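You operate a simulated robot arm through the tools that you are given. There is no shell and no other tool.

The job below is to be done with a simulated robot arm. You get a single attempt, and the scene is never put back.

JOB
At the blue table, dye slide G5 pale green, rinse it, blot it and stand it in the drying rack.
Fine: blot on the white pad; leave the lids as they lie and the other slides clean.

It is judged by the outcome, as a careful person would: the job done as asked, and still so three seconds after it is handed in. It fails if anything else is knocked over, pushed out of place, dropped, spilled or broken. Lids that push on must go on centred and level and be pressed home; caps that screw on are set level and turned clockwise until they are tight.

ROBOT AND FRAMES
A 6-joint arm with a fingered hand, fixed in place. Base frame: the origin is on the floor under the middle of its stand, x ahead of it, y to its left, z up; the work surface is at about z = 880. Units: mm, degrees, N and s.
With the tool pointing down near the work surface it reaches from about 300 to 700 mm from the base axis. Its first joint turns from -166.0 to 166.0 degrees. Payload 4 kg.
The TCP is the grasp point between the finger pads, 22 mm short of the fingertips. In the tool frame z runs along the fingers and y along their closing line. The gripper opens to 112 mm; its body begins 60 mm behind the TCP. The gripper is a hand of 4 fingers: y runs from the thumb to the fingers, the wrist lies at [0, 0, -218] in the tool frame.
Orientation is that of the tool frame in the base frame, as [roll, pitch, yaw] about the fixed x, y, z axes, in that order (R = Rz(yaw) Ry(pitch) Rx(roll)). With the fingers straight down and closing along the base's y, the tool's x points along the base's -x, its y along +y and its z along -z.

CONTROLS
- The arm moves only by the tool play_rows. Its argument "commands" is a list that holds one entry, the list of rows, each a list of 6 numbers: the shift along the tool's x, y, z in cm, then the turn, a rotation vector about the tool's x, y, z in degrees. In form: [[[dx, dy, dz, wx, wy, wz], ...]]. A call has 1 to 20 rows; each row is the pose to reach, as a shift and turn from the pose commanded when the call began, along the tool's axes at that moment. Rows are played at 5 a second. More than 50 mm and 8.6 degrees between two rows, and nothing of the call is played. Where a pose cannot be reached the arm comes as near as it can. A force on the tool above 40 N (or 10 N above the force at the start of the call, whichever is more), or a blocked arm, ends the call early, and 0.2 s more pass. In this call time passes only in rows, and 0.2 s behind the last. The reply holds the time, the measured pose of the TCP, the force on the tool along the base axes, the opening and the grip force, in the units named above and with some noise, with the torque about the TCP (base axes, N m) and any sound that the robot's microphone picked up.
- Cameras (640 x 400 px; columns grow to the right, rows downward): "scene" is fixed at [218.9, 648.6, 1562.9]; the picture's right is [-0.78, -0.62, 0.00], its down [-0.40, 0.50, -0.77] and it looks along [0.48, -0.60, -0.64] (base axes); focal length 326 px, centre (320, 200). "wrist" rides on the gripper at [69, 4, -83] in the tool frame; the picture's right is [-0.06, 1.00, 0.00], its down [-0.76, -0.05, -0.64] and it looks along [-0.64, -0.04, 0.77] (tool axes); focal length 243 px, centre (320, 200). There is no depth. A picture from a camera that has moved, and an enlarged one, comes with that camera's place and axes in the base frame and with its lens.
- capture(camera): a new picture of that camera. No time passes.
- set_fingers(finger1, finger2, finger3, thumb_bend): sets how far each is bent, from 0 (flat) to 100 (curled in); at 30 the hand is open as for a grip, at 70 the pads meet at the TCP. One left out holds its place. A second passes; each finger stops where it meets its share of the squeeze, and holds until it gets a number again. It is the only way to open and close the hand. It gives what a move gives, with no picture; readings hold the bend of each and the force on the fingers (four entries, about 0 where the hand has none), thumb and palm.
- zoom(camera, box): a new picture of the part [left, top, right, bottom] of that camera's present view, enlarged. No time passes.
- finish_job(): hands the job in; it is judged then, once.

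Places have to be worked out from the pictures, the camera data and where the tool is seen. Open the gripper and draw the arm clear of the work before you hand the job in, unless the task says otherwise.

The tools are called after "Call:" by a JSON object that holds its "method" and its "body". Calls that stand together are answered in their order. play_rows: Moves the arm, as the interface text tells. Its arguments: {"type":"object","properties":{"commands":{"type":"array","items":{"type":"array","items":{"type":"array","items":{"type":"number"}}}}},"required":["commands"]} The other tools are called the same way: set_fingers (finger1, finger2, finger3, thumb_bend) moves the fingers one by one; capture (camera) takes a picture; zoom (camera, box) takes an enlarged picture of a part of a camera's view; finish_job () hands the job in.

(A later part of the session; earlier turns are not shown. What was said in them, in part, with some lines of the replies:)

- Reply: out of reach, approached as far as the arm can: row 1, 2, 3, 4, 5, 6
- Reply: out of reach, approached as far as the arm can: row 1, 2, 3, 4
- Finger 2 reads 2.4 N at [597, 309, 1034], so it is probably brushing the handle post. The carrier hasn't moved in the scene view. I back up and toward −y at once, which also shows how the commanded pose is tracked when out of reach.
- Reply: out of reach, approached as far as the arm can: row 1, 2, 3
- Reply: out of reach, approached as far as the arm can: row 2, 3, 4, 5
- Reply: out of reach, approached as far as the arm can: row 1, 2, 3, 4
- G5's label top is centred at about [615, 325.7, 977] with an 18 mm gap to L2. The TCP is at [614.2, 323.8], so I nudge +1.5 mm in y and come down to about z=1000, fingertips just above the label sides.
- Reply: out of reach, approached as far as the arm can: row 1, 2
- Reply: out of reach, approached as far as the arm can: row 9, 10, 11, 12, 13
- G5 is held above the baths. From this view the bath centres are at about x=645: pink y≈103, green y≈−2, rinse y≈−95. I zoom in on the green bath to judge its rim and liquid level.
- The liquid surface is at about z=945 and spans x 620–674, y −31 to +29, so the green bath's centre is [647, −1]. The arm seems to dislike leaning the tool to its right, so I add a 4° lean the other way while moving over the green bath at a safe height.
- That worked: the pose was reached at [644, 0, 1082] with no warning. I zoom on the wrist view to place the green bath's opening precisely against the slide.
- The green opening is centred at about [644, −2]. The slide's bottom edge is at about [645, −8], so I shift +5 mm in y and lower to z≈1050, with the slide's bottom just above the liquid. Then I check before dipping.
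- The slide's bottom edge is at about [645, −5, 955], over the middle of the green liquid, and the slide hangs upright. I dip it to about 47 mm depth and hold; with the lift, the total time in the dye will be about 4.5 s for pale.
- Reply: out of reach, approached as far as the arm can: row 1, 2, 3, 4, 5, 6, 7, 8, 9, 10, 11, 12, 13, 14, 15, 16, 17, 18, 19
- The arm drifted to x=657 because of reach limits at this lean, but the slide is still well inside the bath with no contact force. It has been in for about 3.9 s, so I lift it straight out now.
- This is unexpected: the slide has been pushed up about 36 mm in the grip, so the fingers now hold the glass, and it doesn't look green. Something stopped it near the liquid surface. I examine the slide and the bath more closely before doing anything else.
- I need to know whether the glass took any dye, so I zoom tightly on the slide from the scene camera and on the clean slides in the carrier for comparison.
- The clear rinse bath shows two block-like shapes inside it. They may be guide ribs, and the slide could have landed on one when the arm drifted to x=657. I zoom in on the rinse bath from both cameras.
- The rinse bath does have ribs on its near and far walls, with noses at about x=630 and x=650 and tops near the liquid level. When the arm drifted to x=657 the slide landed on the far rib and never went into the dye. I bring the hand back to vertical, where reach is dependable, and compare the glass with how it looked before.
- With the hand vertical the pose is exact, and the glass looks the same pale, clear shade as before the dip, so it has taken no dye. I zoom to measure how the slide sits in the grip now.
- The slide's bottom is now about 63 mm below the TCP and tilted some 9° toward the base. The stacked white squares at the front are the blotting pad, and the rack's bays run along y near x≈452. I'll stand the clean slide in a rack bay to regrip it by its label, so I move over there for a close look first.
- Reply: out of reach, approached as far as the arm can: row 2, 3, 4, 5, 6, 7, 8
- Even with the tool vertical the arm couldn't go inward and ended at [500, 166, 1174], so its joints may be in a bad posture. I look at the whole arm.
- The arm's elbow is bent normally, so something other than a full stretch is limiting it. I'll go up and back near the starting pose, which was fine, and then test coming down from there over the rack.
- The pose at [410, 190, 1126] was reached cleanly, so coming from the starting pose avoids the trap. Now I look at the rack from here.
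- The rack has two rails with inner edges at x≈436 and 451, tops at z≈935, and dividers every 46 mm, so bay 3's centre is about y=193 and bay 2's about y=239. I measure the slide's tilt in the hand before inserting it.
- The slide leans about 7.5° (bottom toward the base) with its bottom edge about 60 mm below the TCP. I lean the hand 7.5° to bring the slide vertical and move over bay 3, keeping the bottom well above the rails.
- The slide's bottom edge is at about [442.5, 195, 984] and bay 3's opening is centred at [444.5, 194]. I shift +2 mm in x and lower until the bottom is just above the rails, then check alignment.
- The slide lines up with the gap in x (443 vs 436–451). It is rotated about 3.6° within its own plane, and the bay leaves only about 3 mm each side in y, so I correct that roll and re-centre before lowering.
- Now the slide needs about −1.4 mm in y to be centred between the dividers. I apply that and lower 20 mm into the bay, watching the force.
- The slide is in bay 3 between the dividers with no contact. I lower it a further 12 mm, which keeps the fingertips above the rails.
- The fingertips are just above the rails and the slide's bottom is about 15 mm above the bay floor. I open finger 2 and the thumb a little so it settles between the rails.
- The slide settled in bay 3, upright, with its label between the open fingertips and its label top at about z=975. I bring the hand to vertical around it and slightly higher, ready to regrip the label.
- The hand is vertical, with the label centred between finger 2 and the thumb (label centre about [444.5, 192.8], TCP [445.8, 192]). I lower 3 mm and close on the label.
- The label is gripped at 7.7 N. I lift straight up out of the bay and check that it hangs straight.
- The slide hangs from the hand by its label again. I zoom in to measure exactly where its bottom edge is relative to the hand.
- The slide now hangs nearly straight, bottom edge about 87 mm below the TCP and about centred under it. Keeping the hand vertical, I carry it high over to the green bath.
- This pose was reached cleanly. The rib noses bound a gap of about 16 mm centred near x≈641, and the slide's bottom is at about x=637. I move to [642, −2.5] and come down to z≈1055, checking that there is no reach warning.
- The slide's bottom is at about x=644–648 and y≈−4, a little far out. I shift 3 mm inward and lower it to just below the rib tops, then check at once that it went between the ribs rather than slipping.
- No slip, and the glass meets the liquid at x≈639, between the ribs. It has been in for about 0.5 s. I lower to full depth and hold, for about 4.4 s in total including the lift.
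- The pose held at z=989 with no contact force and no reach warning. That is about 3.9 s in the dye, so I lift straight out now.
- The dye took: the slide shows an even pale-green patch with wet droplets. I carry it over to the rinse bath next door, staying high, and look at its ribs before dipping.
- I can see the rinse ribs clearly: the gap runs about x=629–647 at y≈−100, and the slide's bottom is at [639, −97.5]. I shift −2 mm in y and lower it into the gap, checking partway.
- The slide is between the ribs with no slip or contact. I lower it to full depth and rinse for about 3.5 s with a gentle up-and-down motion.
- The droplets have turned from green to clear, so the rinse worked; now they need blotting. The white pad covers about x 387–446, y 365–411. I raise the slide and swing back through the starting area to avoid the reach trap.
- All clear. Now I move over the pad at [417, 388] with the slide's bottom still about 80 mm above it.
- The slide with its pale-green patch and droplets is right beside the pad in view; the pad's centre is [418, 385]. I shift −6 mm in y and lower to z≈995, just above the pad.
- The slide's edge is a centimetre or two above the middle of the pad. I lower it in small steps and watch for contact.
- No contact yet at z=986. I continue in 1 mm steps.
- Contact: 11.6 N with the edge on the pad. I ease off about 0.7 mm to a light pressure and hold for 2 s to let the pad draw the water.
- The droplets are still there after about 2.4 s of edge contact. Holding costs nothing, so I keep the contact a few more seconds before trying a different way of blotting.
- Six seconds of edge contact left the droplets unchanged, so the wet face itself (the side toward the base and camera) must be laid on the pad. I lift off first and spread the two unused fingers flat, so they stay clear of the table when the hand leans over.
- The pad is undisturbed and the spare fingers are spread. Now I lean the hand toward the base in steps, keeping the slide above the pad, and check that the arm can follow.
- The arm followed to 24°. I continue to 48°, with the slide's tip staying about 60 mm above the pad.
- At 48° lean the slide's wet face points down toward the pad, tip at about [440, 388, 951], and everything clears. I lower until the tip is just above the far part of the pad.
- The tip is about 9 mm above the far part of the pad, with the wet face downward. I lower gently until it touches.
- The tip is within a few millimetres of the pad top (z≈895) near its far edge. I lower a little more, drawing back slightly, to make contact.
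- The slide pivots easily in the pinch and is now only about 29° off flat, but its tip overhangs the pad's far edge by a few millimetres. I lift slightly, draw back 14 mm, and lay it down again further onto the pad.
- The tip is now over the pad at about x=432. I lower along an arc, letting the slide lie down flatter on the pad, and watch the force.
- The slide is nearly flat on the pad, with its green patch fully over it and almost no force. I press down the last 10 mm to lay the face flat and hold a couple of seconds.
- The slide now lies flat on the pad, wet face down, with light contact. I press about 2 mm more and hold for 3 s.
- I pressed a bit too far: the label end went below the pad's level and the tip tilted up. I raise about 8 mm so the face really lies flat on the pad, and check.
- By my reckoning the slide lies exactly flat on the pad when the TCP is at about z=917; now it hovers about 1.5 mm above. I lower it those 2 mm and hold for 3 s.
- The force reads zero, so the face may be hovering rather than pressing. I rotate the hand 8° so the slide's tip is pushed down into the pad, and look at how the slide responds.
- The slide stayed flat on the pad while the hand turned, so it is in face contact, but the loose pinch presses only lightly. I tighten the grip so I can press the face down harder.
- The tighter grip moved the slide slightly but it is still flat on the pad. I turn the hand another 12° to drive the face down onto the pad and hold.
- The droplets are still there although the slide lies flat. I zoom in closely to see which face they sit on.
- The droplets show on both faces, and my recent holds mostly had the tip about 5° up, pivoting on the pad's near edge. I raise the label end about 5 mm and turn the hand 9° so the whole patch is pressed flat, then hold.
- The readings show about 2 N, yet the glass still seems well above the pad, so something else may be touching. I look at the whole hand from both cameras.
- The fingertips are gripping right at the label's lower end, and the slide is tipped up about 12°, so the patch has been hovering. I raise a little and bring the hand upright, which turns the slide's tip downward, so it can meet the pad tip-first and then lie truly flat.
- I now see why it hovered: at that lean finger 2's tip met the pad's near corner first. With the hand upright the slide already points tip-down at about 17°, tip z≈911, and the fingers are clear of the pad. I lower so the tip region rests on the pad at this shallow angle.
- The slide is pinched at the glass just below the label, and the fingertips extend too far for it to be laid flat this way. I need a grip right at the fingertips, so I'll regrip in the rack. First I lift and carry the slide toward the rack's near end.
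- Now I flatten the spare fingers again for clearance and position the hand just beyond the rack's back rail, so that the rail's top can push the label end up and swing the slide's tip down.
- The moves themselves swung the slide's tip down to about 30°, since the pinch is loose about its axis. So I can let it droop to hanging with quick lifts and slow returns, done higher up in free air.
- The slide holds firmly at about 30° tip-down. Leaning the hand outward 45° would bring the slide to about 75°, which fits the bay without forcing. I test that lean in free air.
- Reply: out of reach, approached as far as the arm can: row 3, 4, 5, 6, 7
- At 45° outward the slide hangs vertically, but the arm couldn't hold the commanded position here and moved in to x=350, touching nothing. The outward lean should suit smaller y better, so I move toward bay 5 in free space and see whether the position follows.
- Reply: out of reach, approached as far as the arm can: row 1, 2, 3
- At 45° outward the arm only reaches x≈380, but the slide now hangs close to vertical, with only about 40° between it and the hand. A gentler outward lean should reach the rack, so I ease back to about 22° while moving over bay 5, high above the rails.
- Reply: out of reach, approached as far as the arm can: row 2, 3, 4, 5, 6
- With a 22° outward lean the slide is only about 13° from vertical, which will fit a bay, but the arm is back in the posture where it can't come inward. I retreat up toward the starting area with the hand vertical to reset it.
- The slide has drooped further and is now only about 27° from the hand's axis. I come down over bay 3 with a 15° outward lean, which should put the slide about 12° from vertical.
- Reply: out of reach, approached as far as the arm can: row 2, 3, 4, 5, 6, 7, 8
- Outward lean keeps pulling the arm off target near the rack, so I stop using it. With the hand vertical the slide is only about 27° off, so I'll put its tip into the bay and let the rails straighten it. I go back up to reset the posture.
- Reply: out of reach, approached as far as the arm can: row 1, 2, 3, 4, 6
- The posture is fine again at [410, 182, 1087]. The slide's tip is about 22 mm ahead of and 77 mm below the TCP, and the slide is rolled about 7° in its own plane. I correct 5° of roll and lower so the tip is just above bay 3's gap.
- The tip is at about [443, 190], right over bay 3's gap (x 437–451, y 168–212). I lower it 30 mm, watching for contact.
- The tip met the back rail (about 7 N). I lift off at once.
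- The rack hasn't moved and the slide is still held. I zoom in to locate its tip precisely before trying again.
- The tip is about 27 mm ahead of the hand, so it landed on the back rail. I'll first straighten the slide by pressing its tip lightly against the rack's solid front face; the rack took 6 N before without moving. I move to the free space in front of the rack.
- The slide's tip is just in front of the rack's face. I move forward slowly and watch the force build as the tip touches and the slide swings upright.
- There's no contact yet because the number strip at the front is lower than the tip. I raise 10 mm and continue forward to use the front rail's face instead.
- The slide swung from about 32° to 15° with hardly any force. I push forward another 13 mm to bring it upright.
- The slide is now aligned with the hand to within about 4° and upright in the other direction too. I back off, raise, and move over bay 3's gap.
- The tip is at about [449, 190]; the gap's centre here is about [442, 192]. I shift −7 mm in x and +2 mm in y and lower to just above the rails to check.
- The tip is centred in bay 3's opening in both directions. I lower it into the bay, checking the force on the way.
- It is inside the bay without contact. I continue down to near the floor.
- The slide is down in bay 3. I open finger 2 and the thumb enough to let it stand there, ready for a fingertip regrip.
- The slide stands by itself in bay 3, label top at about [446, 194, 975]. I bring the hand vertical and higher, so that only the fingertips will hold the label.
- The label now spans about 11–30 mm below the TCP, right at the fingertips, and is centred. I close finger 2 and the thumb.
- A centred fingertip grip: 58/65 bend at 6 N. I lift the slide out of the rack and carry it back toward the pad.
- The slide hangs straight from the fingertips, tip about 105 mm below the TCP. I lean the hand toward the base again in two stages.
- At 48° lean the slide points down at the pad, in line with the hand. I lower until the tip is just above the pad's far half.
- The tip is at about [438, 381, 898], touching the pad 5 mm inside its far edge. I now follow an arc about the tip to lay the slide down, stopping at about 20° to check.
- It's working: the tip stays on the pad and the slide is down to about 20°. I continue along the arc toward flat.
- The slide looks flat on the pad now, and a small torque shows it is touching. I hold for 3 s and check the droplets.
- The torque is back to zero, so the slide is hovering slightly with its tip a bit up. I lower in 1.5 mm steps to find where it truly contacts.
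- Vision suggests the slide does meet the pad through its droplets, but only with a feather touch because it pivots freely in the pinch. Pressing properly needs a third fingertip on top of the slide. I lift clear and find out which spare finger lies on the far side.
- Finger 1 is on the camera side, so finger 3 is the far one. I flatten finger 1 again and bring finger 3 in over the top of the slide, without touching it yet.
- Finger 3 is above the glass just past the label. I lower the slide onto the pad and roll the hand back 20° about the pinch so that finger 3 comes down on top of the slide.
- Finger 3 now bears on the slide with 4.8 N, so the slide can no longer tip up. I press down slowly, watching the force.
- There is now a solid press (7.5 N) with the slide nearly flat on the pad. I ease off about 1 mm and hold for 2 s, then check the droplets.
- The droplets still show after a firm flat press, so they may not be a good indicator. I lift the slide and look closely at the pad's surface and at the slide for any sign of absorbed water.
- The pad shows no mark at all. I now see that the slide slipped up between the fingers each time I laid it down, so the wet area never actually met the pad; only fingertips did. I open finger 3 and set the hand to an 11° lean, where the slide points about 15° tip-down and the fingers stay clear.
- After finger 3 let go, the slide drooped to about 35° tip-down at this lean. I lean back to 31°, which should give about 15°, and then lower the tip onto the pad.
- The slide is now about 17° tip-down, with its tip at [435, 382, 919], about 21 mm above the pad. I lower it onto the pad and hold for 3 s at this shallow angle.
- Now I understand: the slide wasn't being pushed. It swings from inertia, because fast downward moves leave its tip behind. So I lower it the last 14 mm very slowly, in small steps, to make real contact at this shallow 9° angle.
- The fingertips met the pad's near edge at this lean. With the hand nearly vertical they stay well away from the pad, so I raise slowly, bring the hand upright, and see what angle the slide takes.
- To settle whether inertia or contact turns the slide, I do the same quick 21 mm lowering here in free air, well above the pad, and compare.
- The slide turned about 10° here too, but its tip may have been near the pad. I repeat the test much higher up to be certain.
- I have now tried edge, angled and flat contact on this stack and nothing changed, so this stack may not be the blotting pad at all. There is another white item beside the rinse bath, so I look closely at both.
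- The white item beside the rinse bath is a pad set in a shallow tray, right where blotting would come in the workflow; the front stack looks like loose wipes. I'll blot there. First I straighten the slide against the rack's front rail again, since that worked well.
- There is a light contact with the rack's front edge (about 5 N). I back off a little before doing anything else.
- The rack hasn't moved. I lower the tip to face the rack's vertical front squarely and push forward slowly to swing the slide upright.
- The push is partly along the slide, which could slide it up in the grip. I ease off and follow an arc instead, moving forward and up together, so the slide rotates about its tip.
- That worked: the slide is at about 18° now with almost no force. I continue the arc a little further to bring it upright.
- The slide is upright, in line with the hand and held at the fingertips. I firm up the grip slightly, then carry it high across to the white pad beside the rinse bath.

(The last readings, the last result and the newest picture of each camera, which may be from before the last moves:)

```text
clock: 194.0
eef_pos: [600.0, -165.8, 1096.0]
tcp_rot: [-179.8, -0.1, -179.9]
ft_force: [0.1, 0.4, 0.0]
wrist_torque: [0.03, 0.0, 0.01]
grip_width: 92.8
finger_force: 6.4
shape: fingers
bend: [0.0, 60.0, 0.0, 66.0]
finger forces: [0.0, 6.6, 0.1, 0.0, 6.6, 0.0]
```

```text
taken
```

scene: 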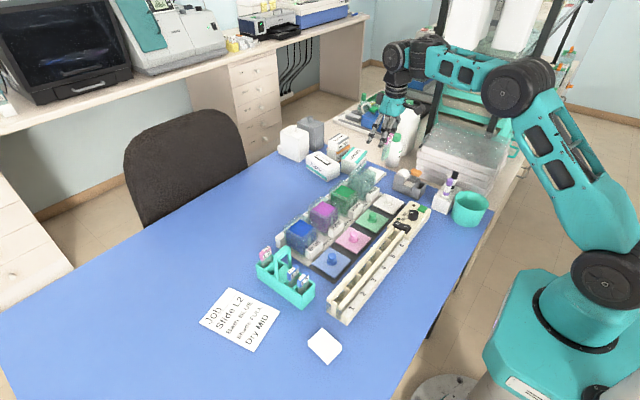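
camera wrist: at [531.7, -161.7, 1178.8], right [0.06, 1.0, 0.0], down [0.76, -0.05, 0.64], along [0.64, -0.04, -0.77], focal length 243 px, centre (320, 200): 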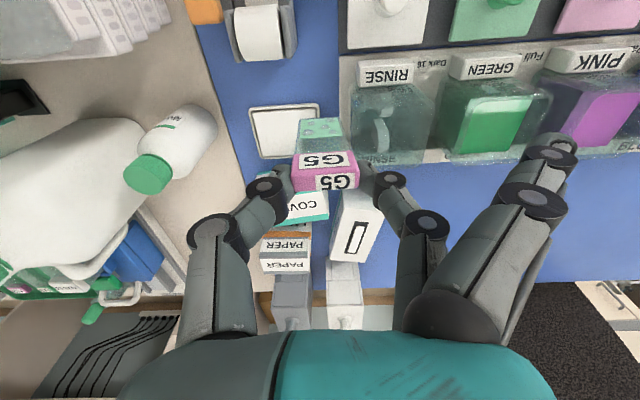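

I'm over the area next to the rinse bath with no warnings. I zoom in on the framed white pad.

Call:
{"method": "zoom", "body": {"camera": "wrist", "box": [220, 70, 400, 210]}}

Call:
{"method": "zoom", "body": {"camera": "scene", "box": [350, 150, 420, 210]}}

```text
2.86 times, centred on (310, 140) of wrist
camera zoom: at [531.7, -161.7, 1178.8], right [0.06, 1.0, 0.0], down [0.76, -0.05, 0.64], along [0.64, -0.04, -0.77], focal length 693 px, centre (349, 371)
```

zoom: 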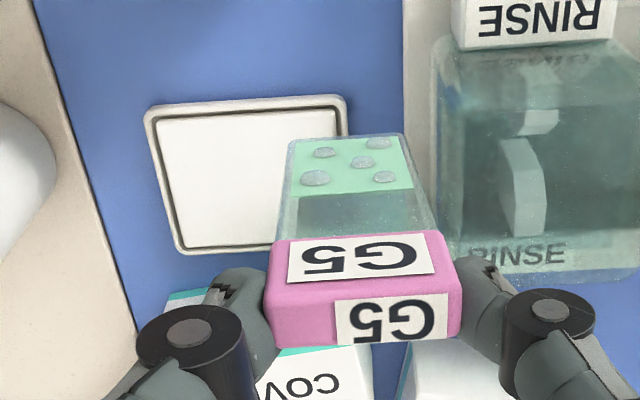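

```text
6.67 times, centred on (385, 180) of scene
camera zoom: at [218.9, 648.6, 1562.9], right [-0.78, -0.62, 0.0], down [-0.4, 0.5, -0.77], along [0.48, -0.6, -0.64], focal length 2170 px, centre (-113, 333)
```

zoom: 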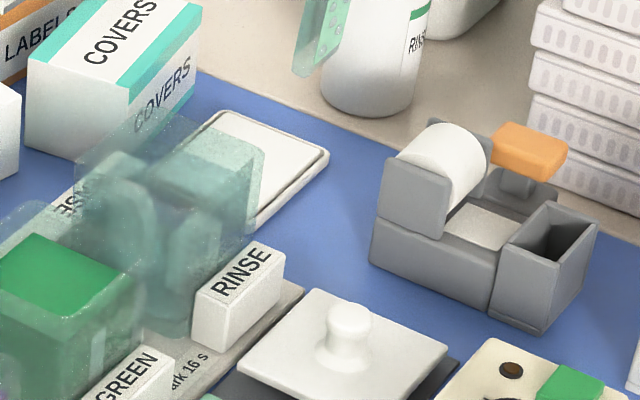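

The framed white pad spans about x 627–693, y −250 to −170. I move the slide over its near half and lower to z≈1050.

Call:
{"method": "play_rows", "body": {"commands": [[[-1.2, -1.0, 0.4, 0, 0, 0], [-2.4, -2.0, 1.4, 0, 0, 0], [-3.6, -3.0, 2.8, 0, 0, 0], [-4.5, -3.8, 4.3, 0, 0, 0], [-4.5, -3.8, 4.6, 0, 0, 0], [-4.5, -3.8, 4.6, 0, 0, 0]]]}}

Call:
{"method": "zoom", "body": {"camera": "wrist", "box": [220, 50, 400, 190]}}

Call:
{"method": "zoom", "body": {"camera": "scene", "box": [350, 130, 420, 200]}}

```text
clock: 195.4
eef_pos: [646.1, -204.0, 1050.0]
tcp_rot: [-180.0, 0.1, -180.0]
ft_force: [0.8, 0.3, -0.5]
wrist_torque: [0.0, 0.0, 0.02]
grip_width: 93.1
finger_force: 6.2
shape: fingers
bend: [0.0, 60.0, 0.0, 66.0]
finger forces: [0.0, 6.6, 0.0, 0.0, 6.6, 0.0]
```

```text
2.86 times, centred on (310, 120) of wrist
camera zoom: at [577.7, -199.4, 1133.6], right [0.06, 1.0, 0.0], down [0.76, -0.05, 0.64], along [0.64, -0.04, -0.77], focal length 693 px, centre (349, 429)
```

zoom: 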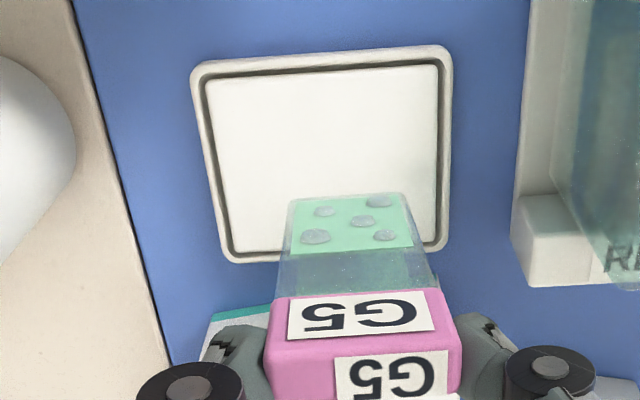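

```text
5.71 times, centred on (385, 165) of scene
camera zoom: at [218.9, 648.6, 1562.9], right [-0.78, -0.62, 0.0], down [-0.4, 0.5, -0.77], along [0.48, -0.6, -0.64], focal length 1860 px, centre (-51, 400)
```

zoom: 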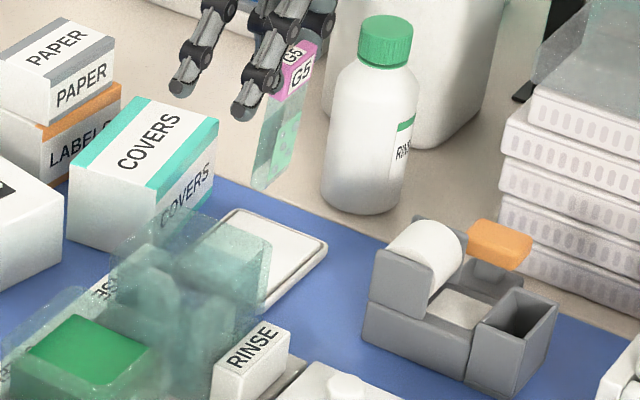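

The slide is over the framed pad's near half with nothing in the way. I lower it to about 10 mm above the pad.

Call:
{"method": "play_rows", "body": {"commands": [[[0, 0, 1.2, 0, 0, 0], [0, 0, 2.4, 0, 0, 0], [0, 0, 3.6, 0, 0, 0], [0, 0, 4.6, 0, 0, 0], [0, 0, 5.2, 0, 0, 0], [0, 0, 5.2, 0, 0, 0]]]}}

Call:
{"method": "zoom", "body": {"camera": "wrist", "box": [220, 50, 400, 190]}}

Call:
{"method": "zoom", "body": {"camera": "scene", "box": [350, 140, 410, 200]}}

```text
clock: 196.8
eef_pos: [646.3, -203.3, 997.4]
tcp_rot: [-179.9, 0.1, 180.0]
ft_force: [1.5, 0.3, -0.5]
wrist_torque: [0.01, 0.02, -0.02]
grip_width: 93.0
finger_force: 7.0
shape: fingers
bend: [0.0, 60.0, 0.0, 66.0]
finger forces: [0.0, 6.6, 0.1, 0.0, 6.6, 0.0]
```

```text
2.86 times, centred on (310, 120) of wrist
camera zoom: at [577.5, -199.4, 1080.4], right [0.06, 1.0, 0.0], down [0.76, -0.05, 0.64], along [0.64, -0.04, -0.77], focal length 693 px, centre (349, 429)
```

zoom: 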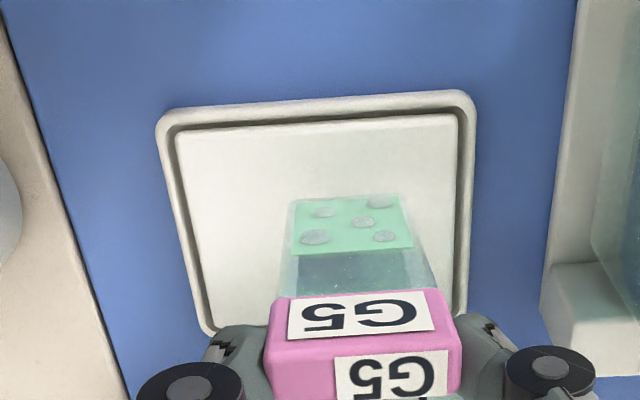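

```text
6.67 times, centred on (380, 170) of scene
camera zoom: at [218.9, 648.6, 1562.9], right [-0.78, -0.62, 0.0], down [-0.4, 0.5, -0.77], along [0.48, -0.6, -0.64], focal length 2170 px, centre (-80, 400)
```

zoom: 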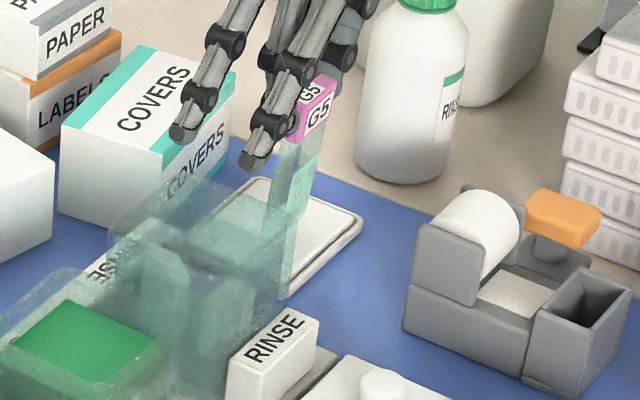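

The slide is directly over the framed pad. I lower in small steps until it touches.

Call:
{"method": "play_rows", "body": {"commands": [[[0, 0, 0.2, 0, 0, 0], [0, 0, 0.4, 0, 0, 0], [0, 0, 0.6, 0, 0, 0], [0, 0, 0.8, 0, 0, 0], [0, 0, 0.95, 0, 0, 0]]]}}

Call:
{"method": "play_rows", "body": {"commands": [[[0, 0, 0.15, 0, 0, 0], [0, 0, 0.3, 0, 0, 0], [0, 0, 0.45, 0, 0, 0], [0, 0, 0.6, 0, 0, 0]]]}}

Call:
{"method": "zoom", "body": {"camera": "wrist", "box": [220, 50, 400, 190]}}

```text
clock: 198.0
eef_pos: [645.1, -203.2, 989.1]
tcp_rot: [-179.9, 0.1, 180.0]
ft_force: [0.6, 0.8, -0.5]
wrist_torque: [0.02, 0.0, 0.02]
grip_width: 92.9
finger_force: 6.4
shape: fingers
bend: [0.0, 60.0, 0.0, 66.0]
finger forces: [0.1, 6.5, 0.1, 0.0, 6.7, 0.1]
```

```text
clock: 199.0
eef_pos: [645.5, -202.9, 981.3]
tcp_rot: [-180.0, 0.1, -180.0]
ft_force: [0.6, -2.8, 8.6]
wrist_torque: [-0.08, -0.01, -0.02]
grip_width: 94.4
finger_force: 7.1
shape: fingers
bend: [0.0, 65.0, 0.0, 66.0]
finger forces: [0.1, 6.1, 0.0, 0.0, 8.1, 0.1]
```

```text
2.86 times, centred on (310, 120) of wrist
camera zoom: at [576.6, -198.6, 1065.7], right [0.06, 1.0, 0.0], down [0.76, -0.05, 0.64], along [0.64, -0.04, -0.77], focal length 693 px, centre (349, 429)
```

zoom: 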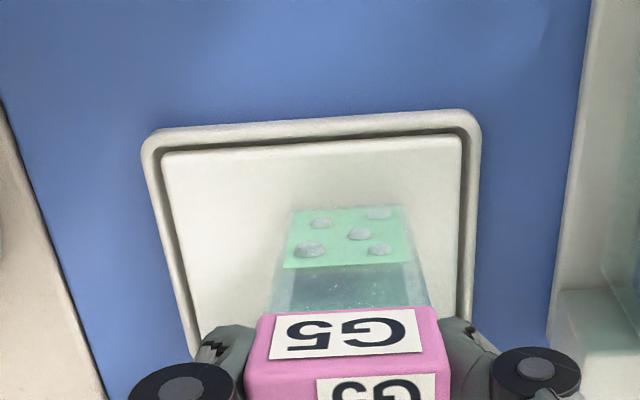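

Contact on the framed pad at about 8.6 N. I ease to a lighter touch and hold for 2 s.

Call:
{"method": "play_rows", "body": {"commands": [[[0, 0, -0.06, 0, 0, 0], [0, 0, -0.06, 0, 0, 0], [0, 0, -0.06, 0, 0, 0], [0, 0, -0.06, 0, 0, 0], [0, 0, -0.06, 0, 0, 0], [0, 0, -0.06, 0, 0, 0], [0, 0, -0.06, 0, 0, 0], [0, 0, -0.06, 0, 0, 0], [0, 0, -0.06, 0, 0, 0], [0, 0, -0.06, 0, 0, 0]]]}}

Call:
{"method": "zoom", "body": {"camera": "wrist", "box": [260, 80, 380, 180]}}

Call:
{"method": "zoom", "body": {"camera": "scene", "box": [360, 150, 400, 190]}}

```text
clock: 201.2
eef_pos: [643.6, -203.2, 981.9]
tcp_rot: [-180.0, 0.1, 179.9]
ft_force: [0.3, -1.5, 8.4]
wrist_torque: [-0.03, -0.01, -0.02]
grip_width: 94.5
finger_force: 6.8
shape: fingers
bend: [0.0, 65.0, 0.0, 66.0]
finger forces: [0.0, 6.3, 0.0, 0.0, 8.1, 0.0]
```

```text
4.00 times, centred on (320, 130) of wrist
camera zoom: at [576.2, -198.6, 1065.9], right [0.06, 1.0, 0.0], down [0.76, -0.05, 0.64], along [0.64, -0.04, -0.77], focal length 970 px, centre (320, 480)
```

zoom: 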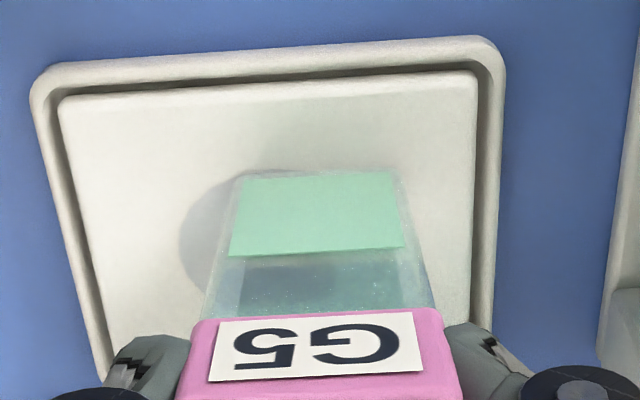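

```text
10.00 times, centred on (380, 170) of scene
camera zoom: at [218.9, 648.6, 1562.9], right [-0.78, -0.62, 0.0], down [-0.4, 0.5, -0.77], along [0.48, -0.6, -0.64], focal length 3256 px, centre (-280, 500)
```

zoom: 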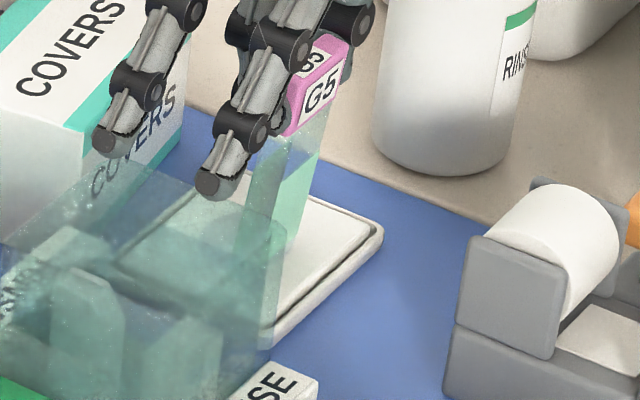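

The droplets have vanished and a damp mark shows on this pad, so the slide is blotted. I lift it straight up off the pad.

Call:
{"method": "play_rows", "body": {"commands": [[[0, 0, -0.5, 0, 0, 0], [0, 0, -1.5, 0, 0, 0], [0, 0, -3.0, 0, 0, 0], [0, 0, -5.0, 0, 0, 0], [0, 0, -7.0, 0, 0, 0], [0, 0, -7.0, 0, 0, 0]]]}}

Call:
{"method": "zoom", "body": {"camera": "wrist", "box": [220, 50, 400, 190]}}

Call:
{"method": "zoom", "body": {"camera": "scene", "box": [350, 140, 410, 200]}}

```text
clock: 202.6
eef_pos: [644.3, -201.2, 1051.8]
tcp_rot: [179.9, -0.1, -180.0]
ft_force: [0.0, -0.4, -0.7]
wrist_torque: [0.01, -0.02, -0.02]
grip_width: 93.6
finger_force: 7.0
shape: fingers
bend: [0.0, 63.0, 0.0, 66.0]
finger forces: [0.2, 6.3, 0.0, 0.0, 6.3, 0.0]
```

```text
2.86 times, centred on (310, 120) of wrist
camera zoom: at [575.3, -197.2, 1135.7], right [0.06, 1.0, 0.0], down [0.77, -0.05, 0.64], along [0.64, -0.04, -0.77], focal length 693 px, centre (349, 429)
```

zoom: 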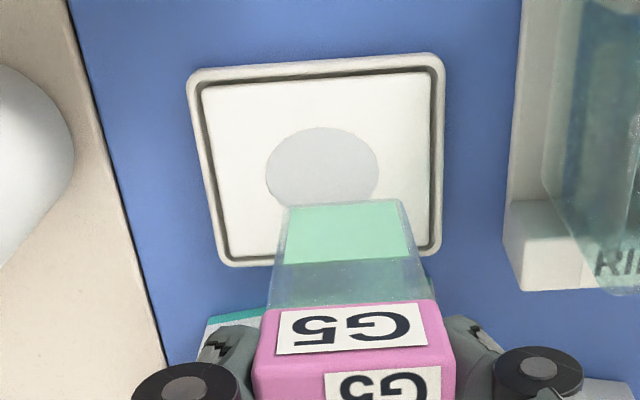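

```text
6.67 times, centred on (380, 170) of scene
camera zoom: at [218.9, 648.6, 1562.9], right [-0.78, -0.62, 0.0], down [-0.4, 0.5, -0.77], along [0.48, -0.6, -0.64], focal length 2170 px, centre (-80, 400)
```

zoom: 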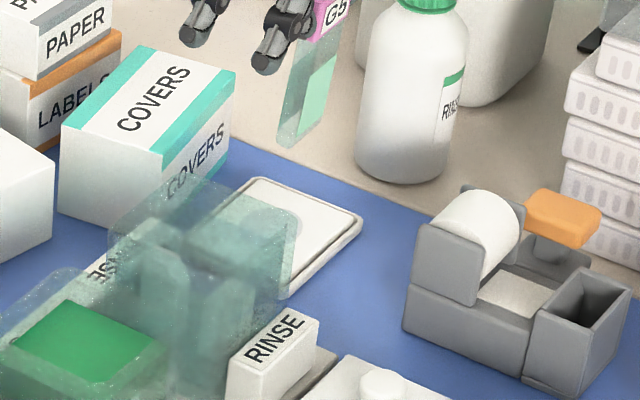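

The slide is clean of droplets, evenly pale green, and the pad holds the damp mark. Now I take it back to the rack by way of the starting area to keep the arm in a good posture.

Call:
{"method": "play_rows", "body": {"commands": [[[1.2, 1.5, -1.5, 0, 0, 0], [2.8, 3.5, -3.5, 0, 0, 0], [4.6, 6.0, -6.0, 0, 0, 0], [6.4, 8.7, -8.5, 0, 0, 0], [8.2, 11.4, -11.0, 0, 0, 0], [10.0, 14.1, -13.2, 0, 0, 0], [11.8, 16.9, -15.2, 0, 0, 0], [13.6, 19.8, -17.0, 0, 0, 0], [15.4, 22.7, -18.6, 0, 0, 0], [17.2, 25.6, -20.0, 0, 0, 0], [19.0, 28.5, -21.0, 0, 0, 0], [20.8, 31.4, -21.8, 0, 0, 0], [22.6, 34.3, -22.0, 0, 0, 0], [23.8, 36.8, -22.0, 0, 0, 0], [24.4, 38.8, -22.0, 0, 0, 0], [24.4, 38.8, -22.0, 0, 0, 0]]]}}

Call:
{"method": "play_rows", "body": {"commands": [[[-0.6, 0, 3.0, 0, 0, 0], [-1.2, 0, 6.5, 0, 0, 0], [-1.8, 0, 10.0, 0, 0, 0], [-2.4, 0, 13.5, 0, 0, 0], [-3.0, 0, 17.0, 0, 0, 0], [-3.5, 0, 19.5, 0, 0, 0], [-3.5, 0, 19.5, 0, 0, 0]]]}}

Call:
{"method": "capture", "body": {"camera": "wrist"}}

Call:
{"method": "zoom", "body": {"camera": "wrist", "box": [230, 50, 430, 220]}}

```text
clock: 206.0
eef_pos: [402.5, 186.1, 1273.9]
tcp_rot: [-179.9, 0.0, -179.9]
ft_force: [-0.5, -0.4, -0.5]
wrist_torque: [-0.03, -0.01, 0.02]
grip_width: 93.7
finger_force: 6.4
shape: fingers
bend: [0.0, 63.0, 0.0, 66.0]
finger forces: [0.0, 6.2, 0.0, 0.1, 6.3, 0.0]
```

```text
clock: 207.6
eef_pos: [434.9, 183.9, 1074.4]
tcp_rot: [-180.0, 0.0, 180.0]
ft_force: [-0.5, -0.5, 0.1]
wrist_torque: [0.02, 0.0, -0.04]
grip_width: 93.9
finger_force: 6.3
shape: fingers
bend: [0.0, 63.0, 0.0, 66.0]
finger forces: [0.1, 6.3, 0.0, 0.0, 6.2, 0.0]
```

```text
taken
camera wrist: at [367.0, 188.9, 1157.2], right [0.06, 1.0, 0.0], down [0.76, -0.05, 0.64], along [0.64, -0.04, -0.77], focal length 243 px, centre (320, 200)
```

wrist: 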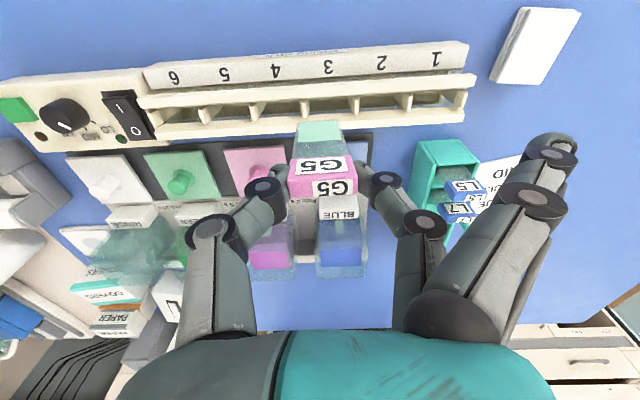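

```text
2.35 times, centred on (330, 135) of wrist
camera zoom: at [367.0, 188.9, 1157.2], right [0.06, 1.0, 0.0], down [0.76, -0.05, 0.64], along [0.64, -0.04, -0.77], focal length 571 px, centre (296, 353)
```

zoom: 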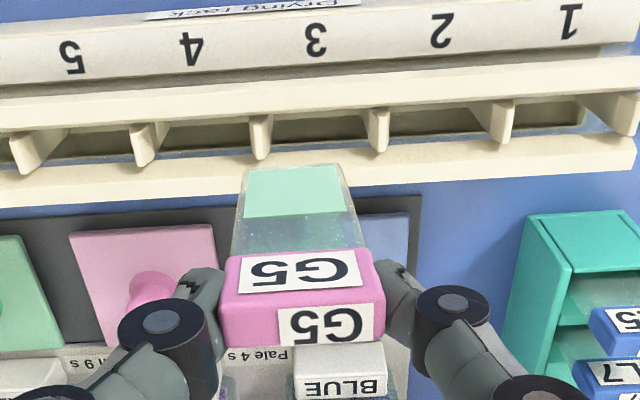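

The slide hangs straight. Bay 3's gap is centred at about [442, 193], so I position over it and lower to just above the rails.

Call:
{"method": "play_rows", "body": {"commands": [[[-0.3, 0.4, 1.2, 0, 0, 0], [-0.6, 0.8, 2.4, 0, 0, 0], [-0.76, 0.96, 3.6, 0, 0, 0], [-0.76, 0.96, 3.9, 0, 0, 0], [-0.76, 0.96, 3.9, 0, 0, 0]]]}}

Call:
{"method": "zoom", "body": {"camera": "wrist", "box": [250, 70, 410, 200]}}

Call:
{"method": "zoom", "body": {"camera": "scene", "box": [345, 215, 395, 265]}}

```text
clock: 208.8
eef_pos: [443.0, 196.4, 1038.0]
tcp_rot: [-179.8, 0.0, 179.9]
ft_force: [-0.6, 0.4, -1.4]
wrist_torque: [0.01, 0.01, 0.03]
grip_width: 94.0
finger_force: 6.1
shape: fingers
bend: [0.0, 63.0, 0.0, 66.0]
finger forces: [0.0, 6.4, 0.1, 0.0, 6.3, 0.0]
```

```text
3.08 times, centred on (330, 135) of wrist
camera zoom: at [375.2, 199.9, 1120.8], right [0.06, 1.0, 0.0], down [0.76, -0.05, 0.64], along [0.64, -0.04, -0.77], focal length 746 px, centre (289, 400)
```

zoom: 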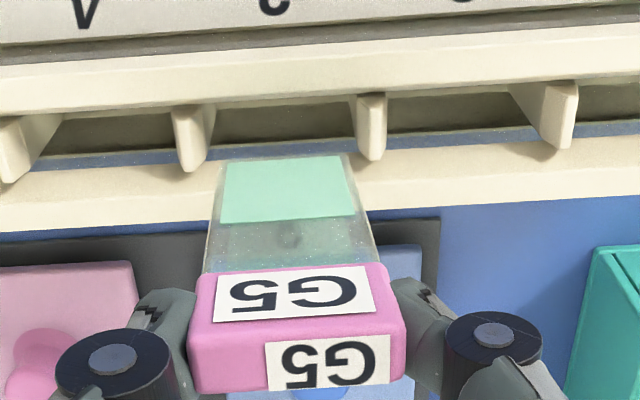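

```text
8.00 times, centred on (370, 240) of scene
camera zoom: at [218.9, 648.6, 1562.9], right [-0.78, -0.62, 0.0], down [-0.4, 0.5, -0.77], along [0.48, -0.6, -0.64], focal length 2604 px, centre (-80, -120)
```

zoom: 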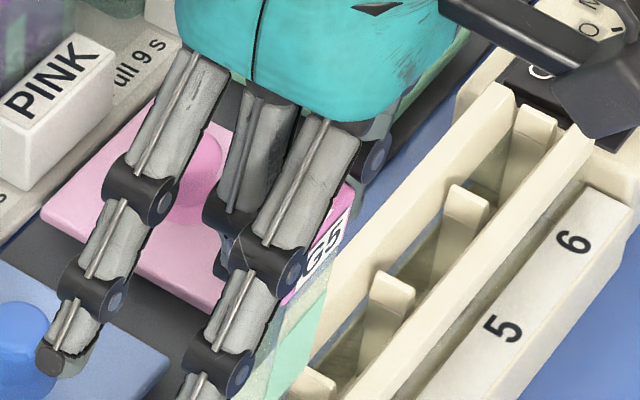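

The slide's tip is centred over the gap at about [444, 194]. I lower it into the bay and check.

Call:
{"method": "play_rows", "body": {"commands": [[[0.1, -0.05, 0.9, 0, 0, 0], [0.1, -0.05, 1.8, 0, 0, 0], [0.1, -0.05, 2.7, 0, 0, 0], [0.1, -0.05, 3.4, 0, 0, 0], [0.1, -0.05, 3.4, 0, 0, 0]]]}}

Call:
{"method": "zoom", "body": {"camera": "wrist", "box": [250, 70, 410, 200]}}

```text
clock: 210.0
eef_pos: [442.1, 194.2, 1004.7]
tcp_rot: [-179.9, 0.0, 179.9]
ft_force: [0.0, 0.1, -0.8]
wrist_torque: [0.02, 0.02, 0.01]
grip_width: 93.7
finger_force: 6.4
shape: fingers
bend: [0.0, 63.0, 0.0, 66.0]
finger forces: [0.0, 6.3, 0.0, 0.0, 6.4, 0.0]
```

```text
3.08 times, centred on (330, 135) of wrist
camera zoom: at [374.3, 198.7, 1087.5], right [0.06, 1.0, 0.0], down [0.76, -0.05, 0.64], along [0.64, -0.04, -0.77], focal length 746 px, centre (289, 400)
```

zoom: 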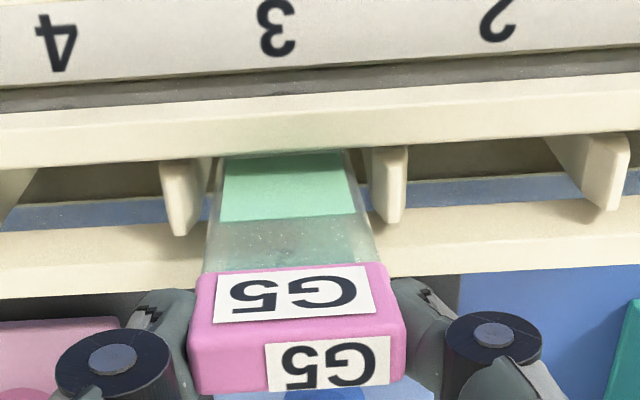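

It's in the bay with no contact. I lower to just above the floor.

Call:
{"method": "play_rows", "body": {"commands": [[[0, 0, 0.5, 0, 0, 0], [0, 0, 1.0, 0, 0, 0], [0, 0, 1.4, 0, 0, 0], [0, 0, 1.6, 0, 0, 0], [0, 0, 1.75, 0, 0, 0]]]}}

Call:
{"method": "zoom", "body": {"camera": "wrist", "box": [250, 70, 410, 200]}}

Call:
{"method": "zoom", "body": {"camera": "scene", "box": [345, 215, 395, 265]}}

```text
clock: 211.2
eef_pos: [443.1, 195.0, 986.7]
tcp_rot: [-179.9, 0.0, -180.0]
ft_force: [-0.7, -0.3, -0.7]
wrist_torque: [0.0, 0.04, 0.0]
grip_width: 93.6
finger_force: 6.1
shape: fingers
bend: [0.0, 63.0, 0.0, 66.0]
finger forces: [0.0, 6.3, 0.0, 0.0, 6.2, 0.1]
```

```text
3.08 times, centred on (330, 135) of wrist
camera zoom: at [374.4, 198.0, 1070.2], right [0.06, 1.0, 0.0], down [0.76, -0.05, 0.64], along [0.64, -0.04, -0.77], focal length 746 px, centre (289, 400)
```

zoom: 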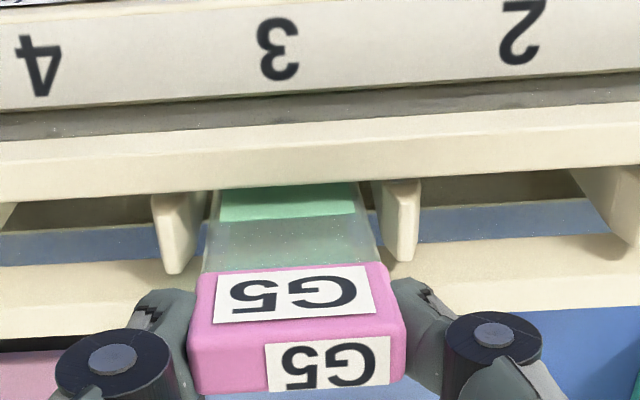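

```text
8.00 times, centred on (370, 240) of scene
camera zoom: at [218.9, 648.6, 1562.9], right [-0.78, -0.62, 0.0], down [-0.4, 0.5, -0.77], along [0.48, -0.6, -0.64], focal length 2604 px, centre (-80, -120)
```

zoom: 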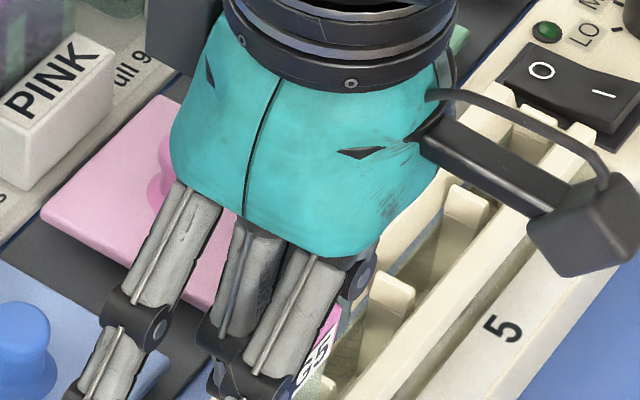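

No floor contact yet. I continue down in small steps until the slide just rests.

Call:
{"method": "play_rows", "body": {"commands": [[[0, 0, 0.15, 0, 0, 0], [0, 0, 0.3, 0, 0, 0], [0, 0, 0.45, 0, 0, 0], [0, 0, 0.6, 0, 0, 0]]]}}

Call:
{"method": "play_rows", "body": {"commands": [[[0, 0, 0.12, 0, 0, 0], [0, 0, 0.24, 0, 0, 0], [0, 0, 0.36, 0, 0, 0]]]}}

Call:
{"method": "zoom", "body": {"camera": "wrist", "box": [250, 80, 410, 210]}}

```text
clock: 212.2
eef_pos: [443.0, 193.5, 979.9]
tcp_rot: [-179.9, -0.1, -179.9]
ft_force: [0.5, 0.8, -0.6]
wrist_torque: [-0.01, 0.0, -0.03]
grip_width: 93.7
finger_force: 5.7
shape: fingers
bend: [0.0, 63.0, 0.0, 66.0]
finger forces: [0.1, 6.3, 0.0, 0.1, 6.3, 0.0]
```

```text
clock: 213.0
eef_pos: [443.4, 193.4, 979.2]
tcp_rot: [-179.9, 0.1, 180.0]
ft_force: [0.0, -1.7, 4.9]
wrist_torque: [0.01, 0.01, 0.02]
grip_width: 93.6
finger_force: 6.5
shape: fingers
bend: [0.0, 63.0, 0.0, 66.0]
finger forces: [0.0, 6.2, 0.0, 0.1, 7.3, 0.1]
```

```text
3.08 times, centred on (330, 145) of wrist
camera zoom: at [374.8, 197.7, 1061.7], right [0.06, 1.0, 0.0], down [0.76, -0.05, 0.64], along [0.64, -0.04, -0.77], focal length 746 px, centre (289, 369)
```

zoom: 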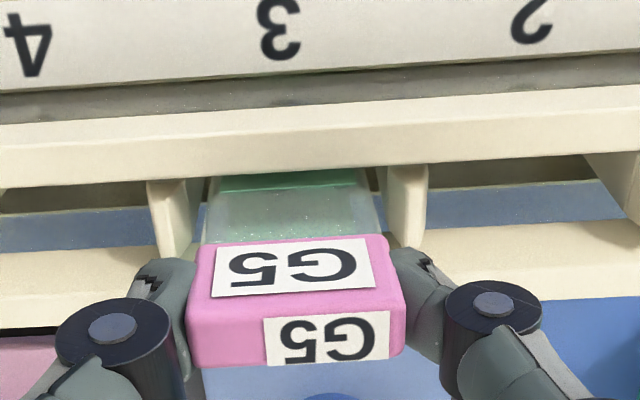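

The slide rests on the bay floor (4.9 N). I release it by opening finger 2 and the thumb.

Call:
{"method": "set_fingers", "body": {"finger2": 44, "thumb_bend": 52}}

Call:
{"method": "zoom", "body": {"camera": "wrist", "box": [240, 80, 430, 220]}}

```text
clock: 214.0
eef_pos: [443.2, 193.3, 977.2]
tcp_rot: [-179.9, 0.0, -180.0]
ft_force: [-0.5, -0.2, 0.0]
wrist_torque: [0.0, -0.04, 0.0]
grip_width: 108.0
finger_force: 0.1
shape: fingers
bend: [0.0, 44.0, 0.0, 52.0]
finger forces: [0.0, 0.1, 0.0, 0.1, 0.0, 0.0]
```

```text
2.86 times, centred on (335, 150) of wrist
camera zoom: at [374.7, 197.8, 1061.5], right [0.06, 1.0, 0.0], down [0.76, -0.05, 0.64], along [0.64, -0.04, -0.77], focal length 693 px, centre (277, 343)
```

zoom: 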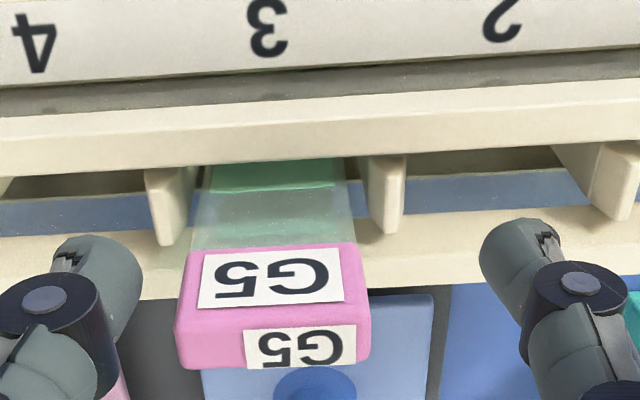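

The slide is released and standing in bay 3, with the fingers clear on both sides. I raise the hand straight up.

Call:
{"method": "play_rows", "body": {"commands": [[[0, 0.2, -0.8, 0, 0, 0], [0, 0.2, -2.0, 0, 0, 0], [0, 0.2, -3.5, 0, 0, 0], [0, 0.2, -6.0, 0, 0, 0], [0, 0.2, -9.0, 0, 0, 0], [0, 0.2, -12.5, 0, 0, 0], [0, 0.2, -12.5, 0, 0, 0]]]}}

Call:
{"method": "zoom", "body": {"camera": "wrist", "box": [200, 40, 460, 220]}}

Call:
{"method": "zoom", "body": {"camera": "scene", "box": [330, 200, 420, 290]}}

```text
clock: 215.6
eef_pos: [443.8, 198.0, 1103.5]
tcp_rot: [-180.0, 0.1, 179.9]
ft_force: [0.0, 0.8, 0.8]
wrist_torque: [0.0, 0.0, -0.01]
grip_width: 108.0
finger_force: 0.1
shape: fingers
bend: [0.0, 44.0, 0.0, 52.0]
finger forces: [0.1, 0.0, 0.0, 0.1, 0.0, 0.0]
```

```text
2.22 times, centred on (330, 130) of wrist
camera zoom: at [375.5, 202.5, 1186.7], right [0.06, 1.0, 0.0], down [0.76, -0.05, 0.64], along [0.64, -0.04, -0.77], focal length 539 px, centre (298, 356)
```

zoom: 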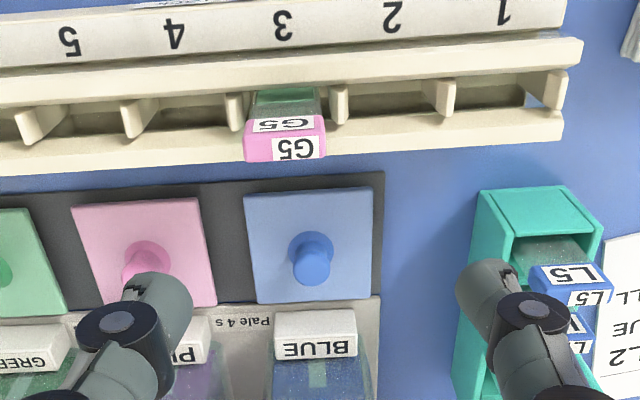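

```text
4.44 times, centred on (375, 245) of scene
camera zoom: at [218.9, 648.6, 1562.9], right [-0.78, -0.62, 0.0], down [-0.4, 0.5, -0.77], along [0.48, -0.6, -0.64], focal length 1447 px, centre (76, 0)
```

zoom: 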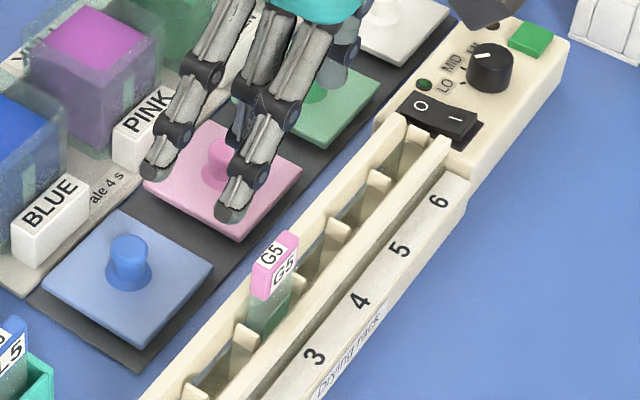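

G5 stands upright in bay 3, clear and stable. I open the hand fully and draw the arm back to its starting place.

Call:
{"method": "set_fingers", "body": {"finger1": 30, "finger2": 30, "finger3": 30, "thumb_bend": 30}}

Call:
{"method": "play_rows", "body": {"commands": [[[1.2, -0.1, -3.0, 0, 0, 0], [2.6, -0.3, -6.0, 0, 0, 0], [4.0, -0.5, -9.0, 0, 0, 0], [5.5, -0.7, -12.0, 0, 0, 0], [7.2, -0.9, -15.0, 0, 0, 0], [9.1, -1.0, -18.0, 0, 0, 0], [9.1, -1.0, -18.0, 0, 0, 0]]]}}

Call:
{"method": "capture", "body": {"camera": "scene"}}

Call:
{"method": "zoom", "body": {"camera": "scene", "box": [285, 310, 365, 380]}}

Call:
{"method": "zoom", "body": {"camera": "scene", "box": [320, 190, 450, 330]}}

Call:
{"method": "zoom", "body": {"camera": "scene", "box": [240, 230, 340, 320]}}

Call:
{"method": "capture", "body": {"camera": "wrist"}}

```text
clock: 216.6
eef_pos: [444.4, 198.2, 1103.0]
tcp_rot: [-179.9, -0.1, -179.8]
ft_force: [0.3, 0.7, 0.3]
wrist_torque: [-0.04, -0.01, -0.01]
grip_width: 113.1
finger_force: 0.1
shape: fingers
bend: [30.0, 30.0, 30.0, 30.0]
finger forces: [0.1, 0.1, 0.0, 0.1, 0.0, 0.0]
```

```text
clock: 218.2
eef_pos: [352.8, 186.1, 1281.3]
tcp_rot: [-180.0, 0.0, 180.0]
ft_force: [0.2, -1.2, 0.6]
wrist_torque: [0.0, 0.03, -0.02]
grip_width: 113.3
finger_force: 0.1
shape: fingers
bend: [30.0, 30.0, 30.0, 30.0]
finger forces: [0.0, 0.0, 0.1, 0.1, 0.1, 0.0]
```

```text
taken
```

scene: 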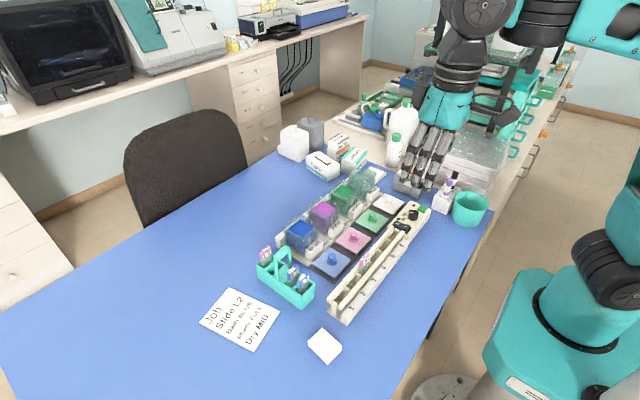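

```text
5.71 times, centred on (325, 345) of scene
camera zoom: at [218.9, 648.6, 1562.9], right [-0.78, -0.62, 0.0], down [-0.4, 0.5, -0.77], along [0.48, -0.6, -0.64], focal length 1860 px, centre (291, -629)
```

zoom: 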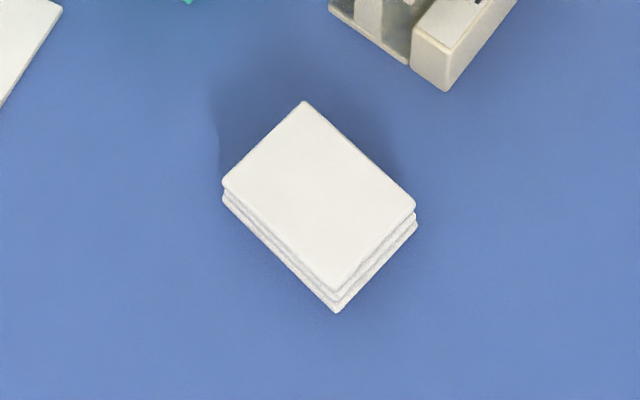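

```text
2.86 times, centred on (385, 260) of scene
camera zoom: at [218.9, 648.6, 1562.9], right [-0.78, -0.62, 0.0], down [-0.4, 0.5, -0.77], along [0.48, -0.6, -0.64], focal length 930 px, centre (134, 29)
```

zoom: 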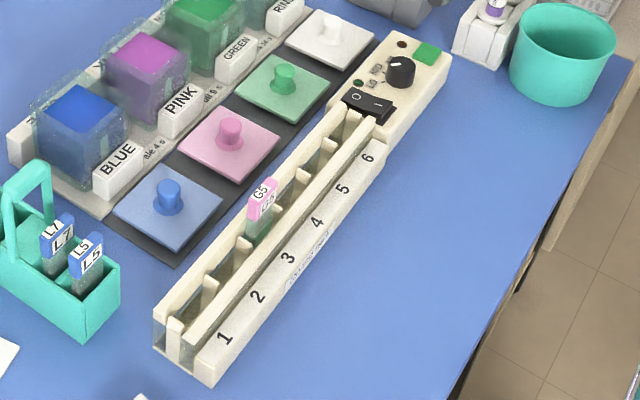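

```text
4.44 times, centred on (290, 275) of scene
camera zoom: at [218.9, 648.6, 1562.9], right [-0.78, -0.62, 0.0], down [-0.4, 0.5, -0.77], along [0.48, -0.6, -0.64], focal length 1447 px, centre (453, -133)
```

zoom: 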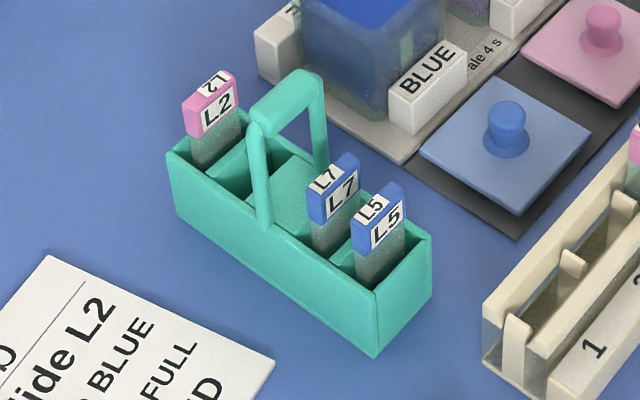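

```text
taken
camera wrist: at [284.2, 189.7, 1364.8], right [0.06, 1.0, 0.0], down [0.76, -0.05, 0.64], along [0.64, -0.04, -0.77], focal length 243 px, centre (320, 200)
```

wrist: 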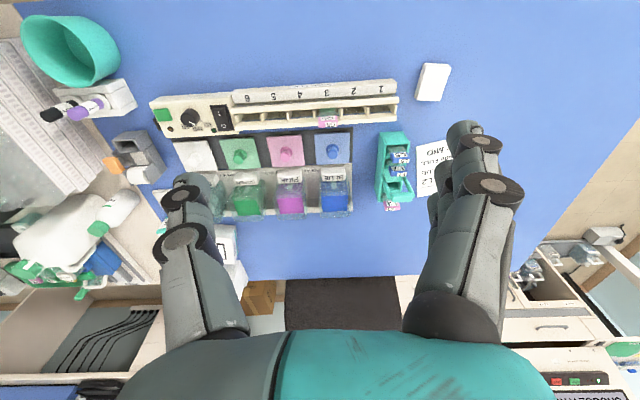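

A last look confirms things. G5 stands in bay 3, the other slides, lids, baths, rack and card are where they were, and the wipe stack is within about a millimetre of its place. I zoom on the slide and blot pad once more before handing in.

Call:
{"method": "zoom", "body": {"camera": "scene", "box": [350, 240, 390, 280]}}

Call:
{"method": "zoom", "body": {"camera": "scene", "box": [270, 140, 450, 250]}}

```text
10.00 times, centred on (370, 260) of scene
camera zoom: at [218.9, 648.6, 1562.9], right [-0.78, -0.62, 0.0], down [-0.4, 0.5, -0.77], along [0.48, -0.6, -0.64], focal length 3256 px, centre (-180, -400)
```

zoom: 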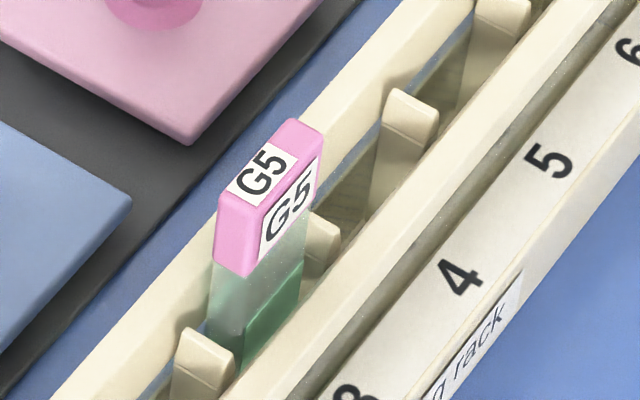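

```text
3.56 times, centred on (360, 195) of scene
camera zoom: at [218.9, 648.6, 1562.9], right [-0.78, -0.62, 0.0], down [-0.4, 0.5, -0.77], along [0.48, -0.6, -0.64], focal length 1158 px, centre (178, 218)
```

zoom: 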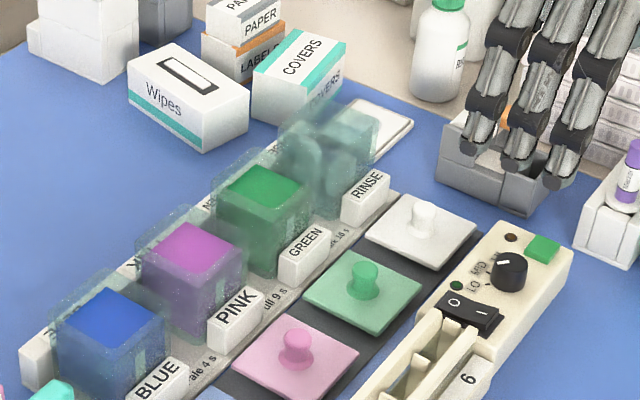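

Slide G5 has been dyed pale green, rinsed, blotted on the white pad and stood upright in the drying rack. The lids and the other slides are undisturbed, the hand is open and the arm is clear, so I hand the job in.

Call:
{"method": "finish_job", "body": {}}

```text
The job is handed in.
```

Slide G5 is dyed pale green, rinsed, blotted on the white pad and standing upright in bay 3 of the drying rack. The job is handed in, and I haven't seen a verdict.

- **Dye:** G5 was in the green bath for about 4.3 s in total, against the 4 s marked for pale. The first dip landed on a rib inside the bath and took up no dye, so I repeated it properly.
- **Rinse:** It spent about 3.5 s at full depth in the rinse bath. The droplets on the glass turned from green to clear.
- **Blot:** I first took the loose white stack at the front of the table for the pad and pressed G5 against it several times, with no effect. The right pad was the framed one beside the rinse bath. There the droplets disappeared and left a damp mark on the pad.
- **Handling on the way:** To get a better grip I set G5 down in bay 3 and picked it up again a few times. The slide or fingers touched the rack a few times, at up to about 10 N. The rack did not move.
- **Everything else:** The lids, baths, other slides, carrier and card look the same as at the start. The front stack is within about 1 mm of where it was. I left the dryer off, since you didn't ask for it.
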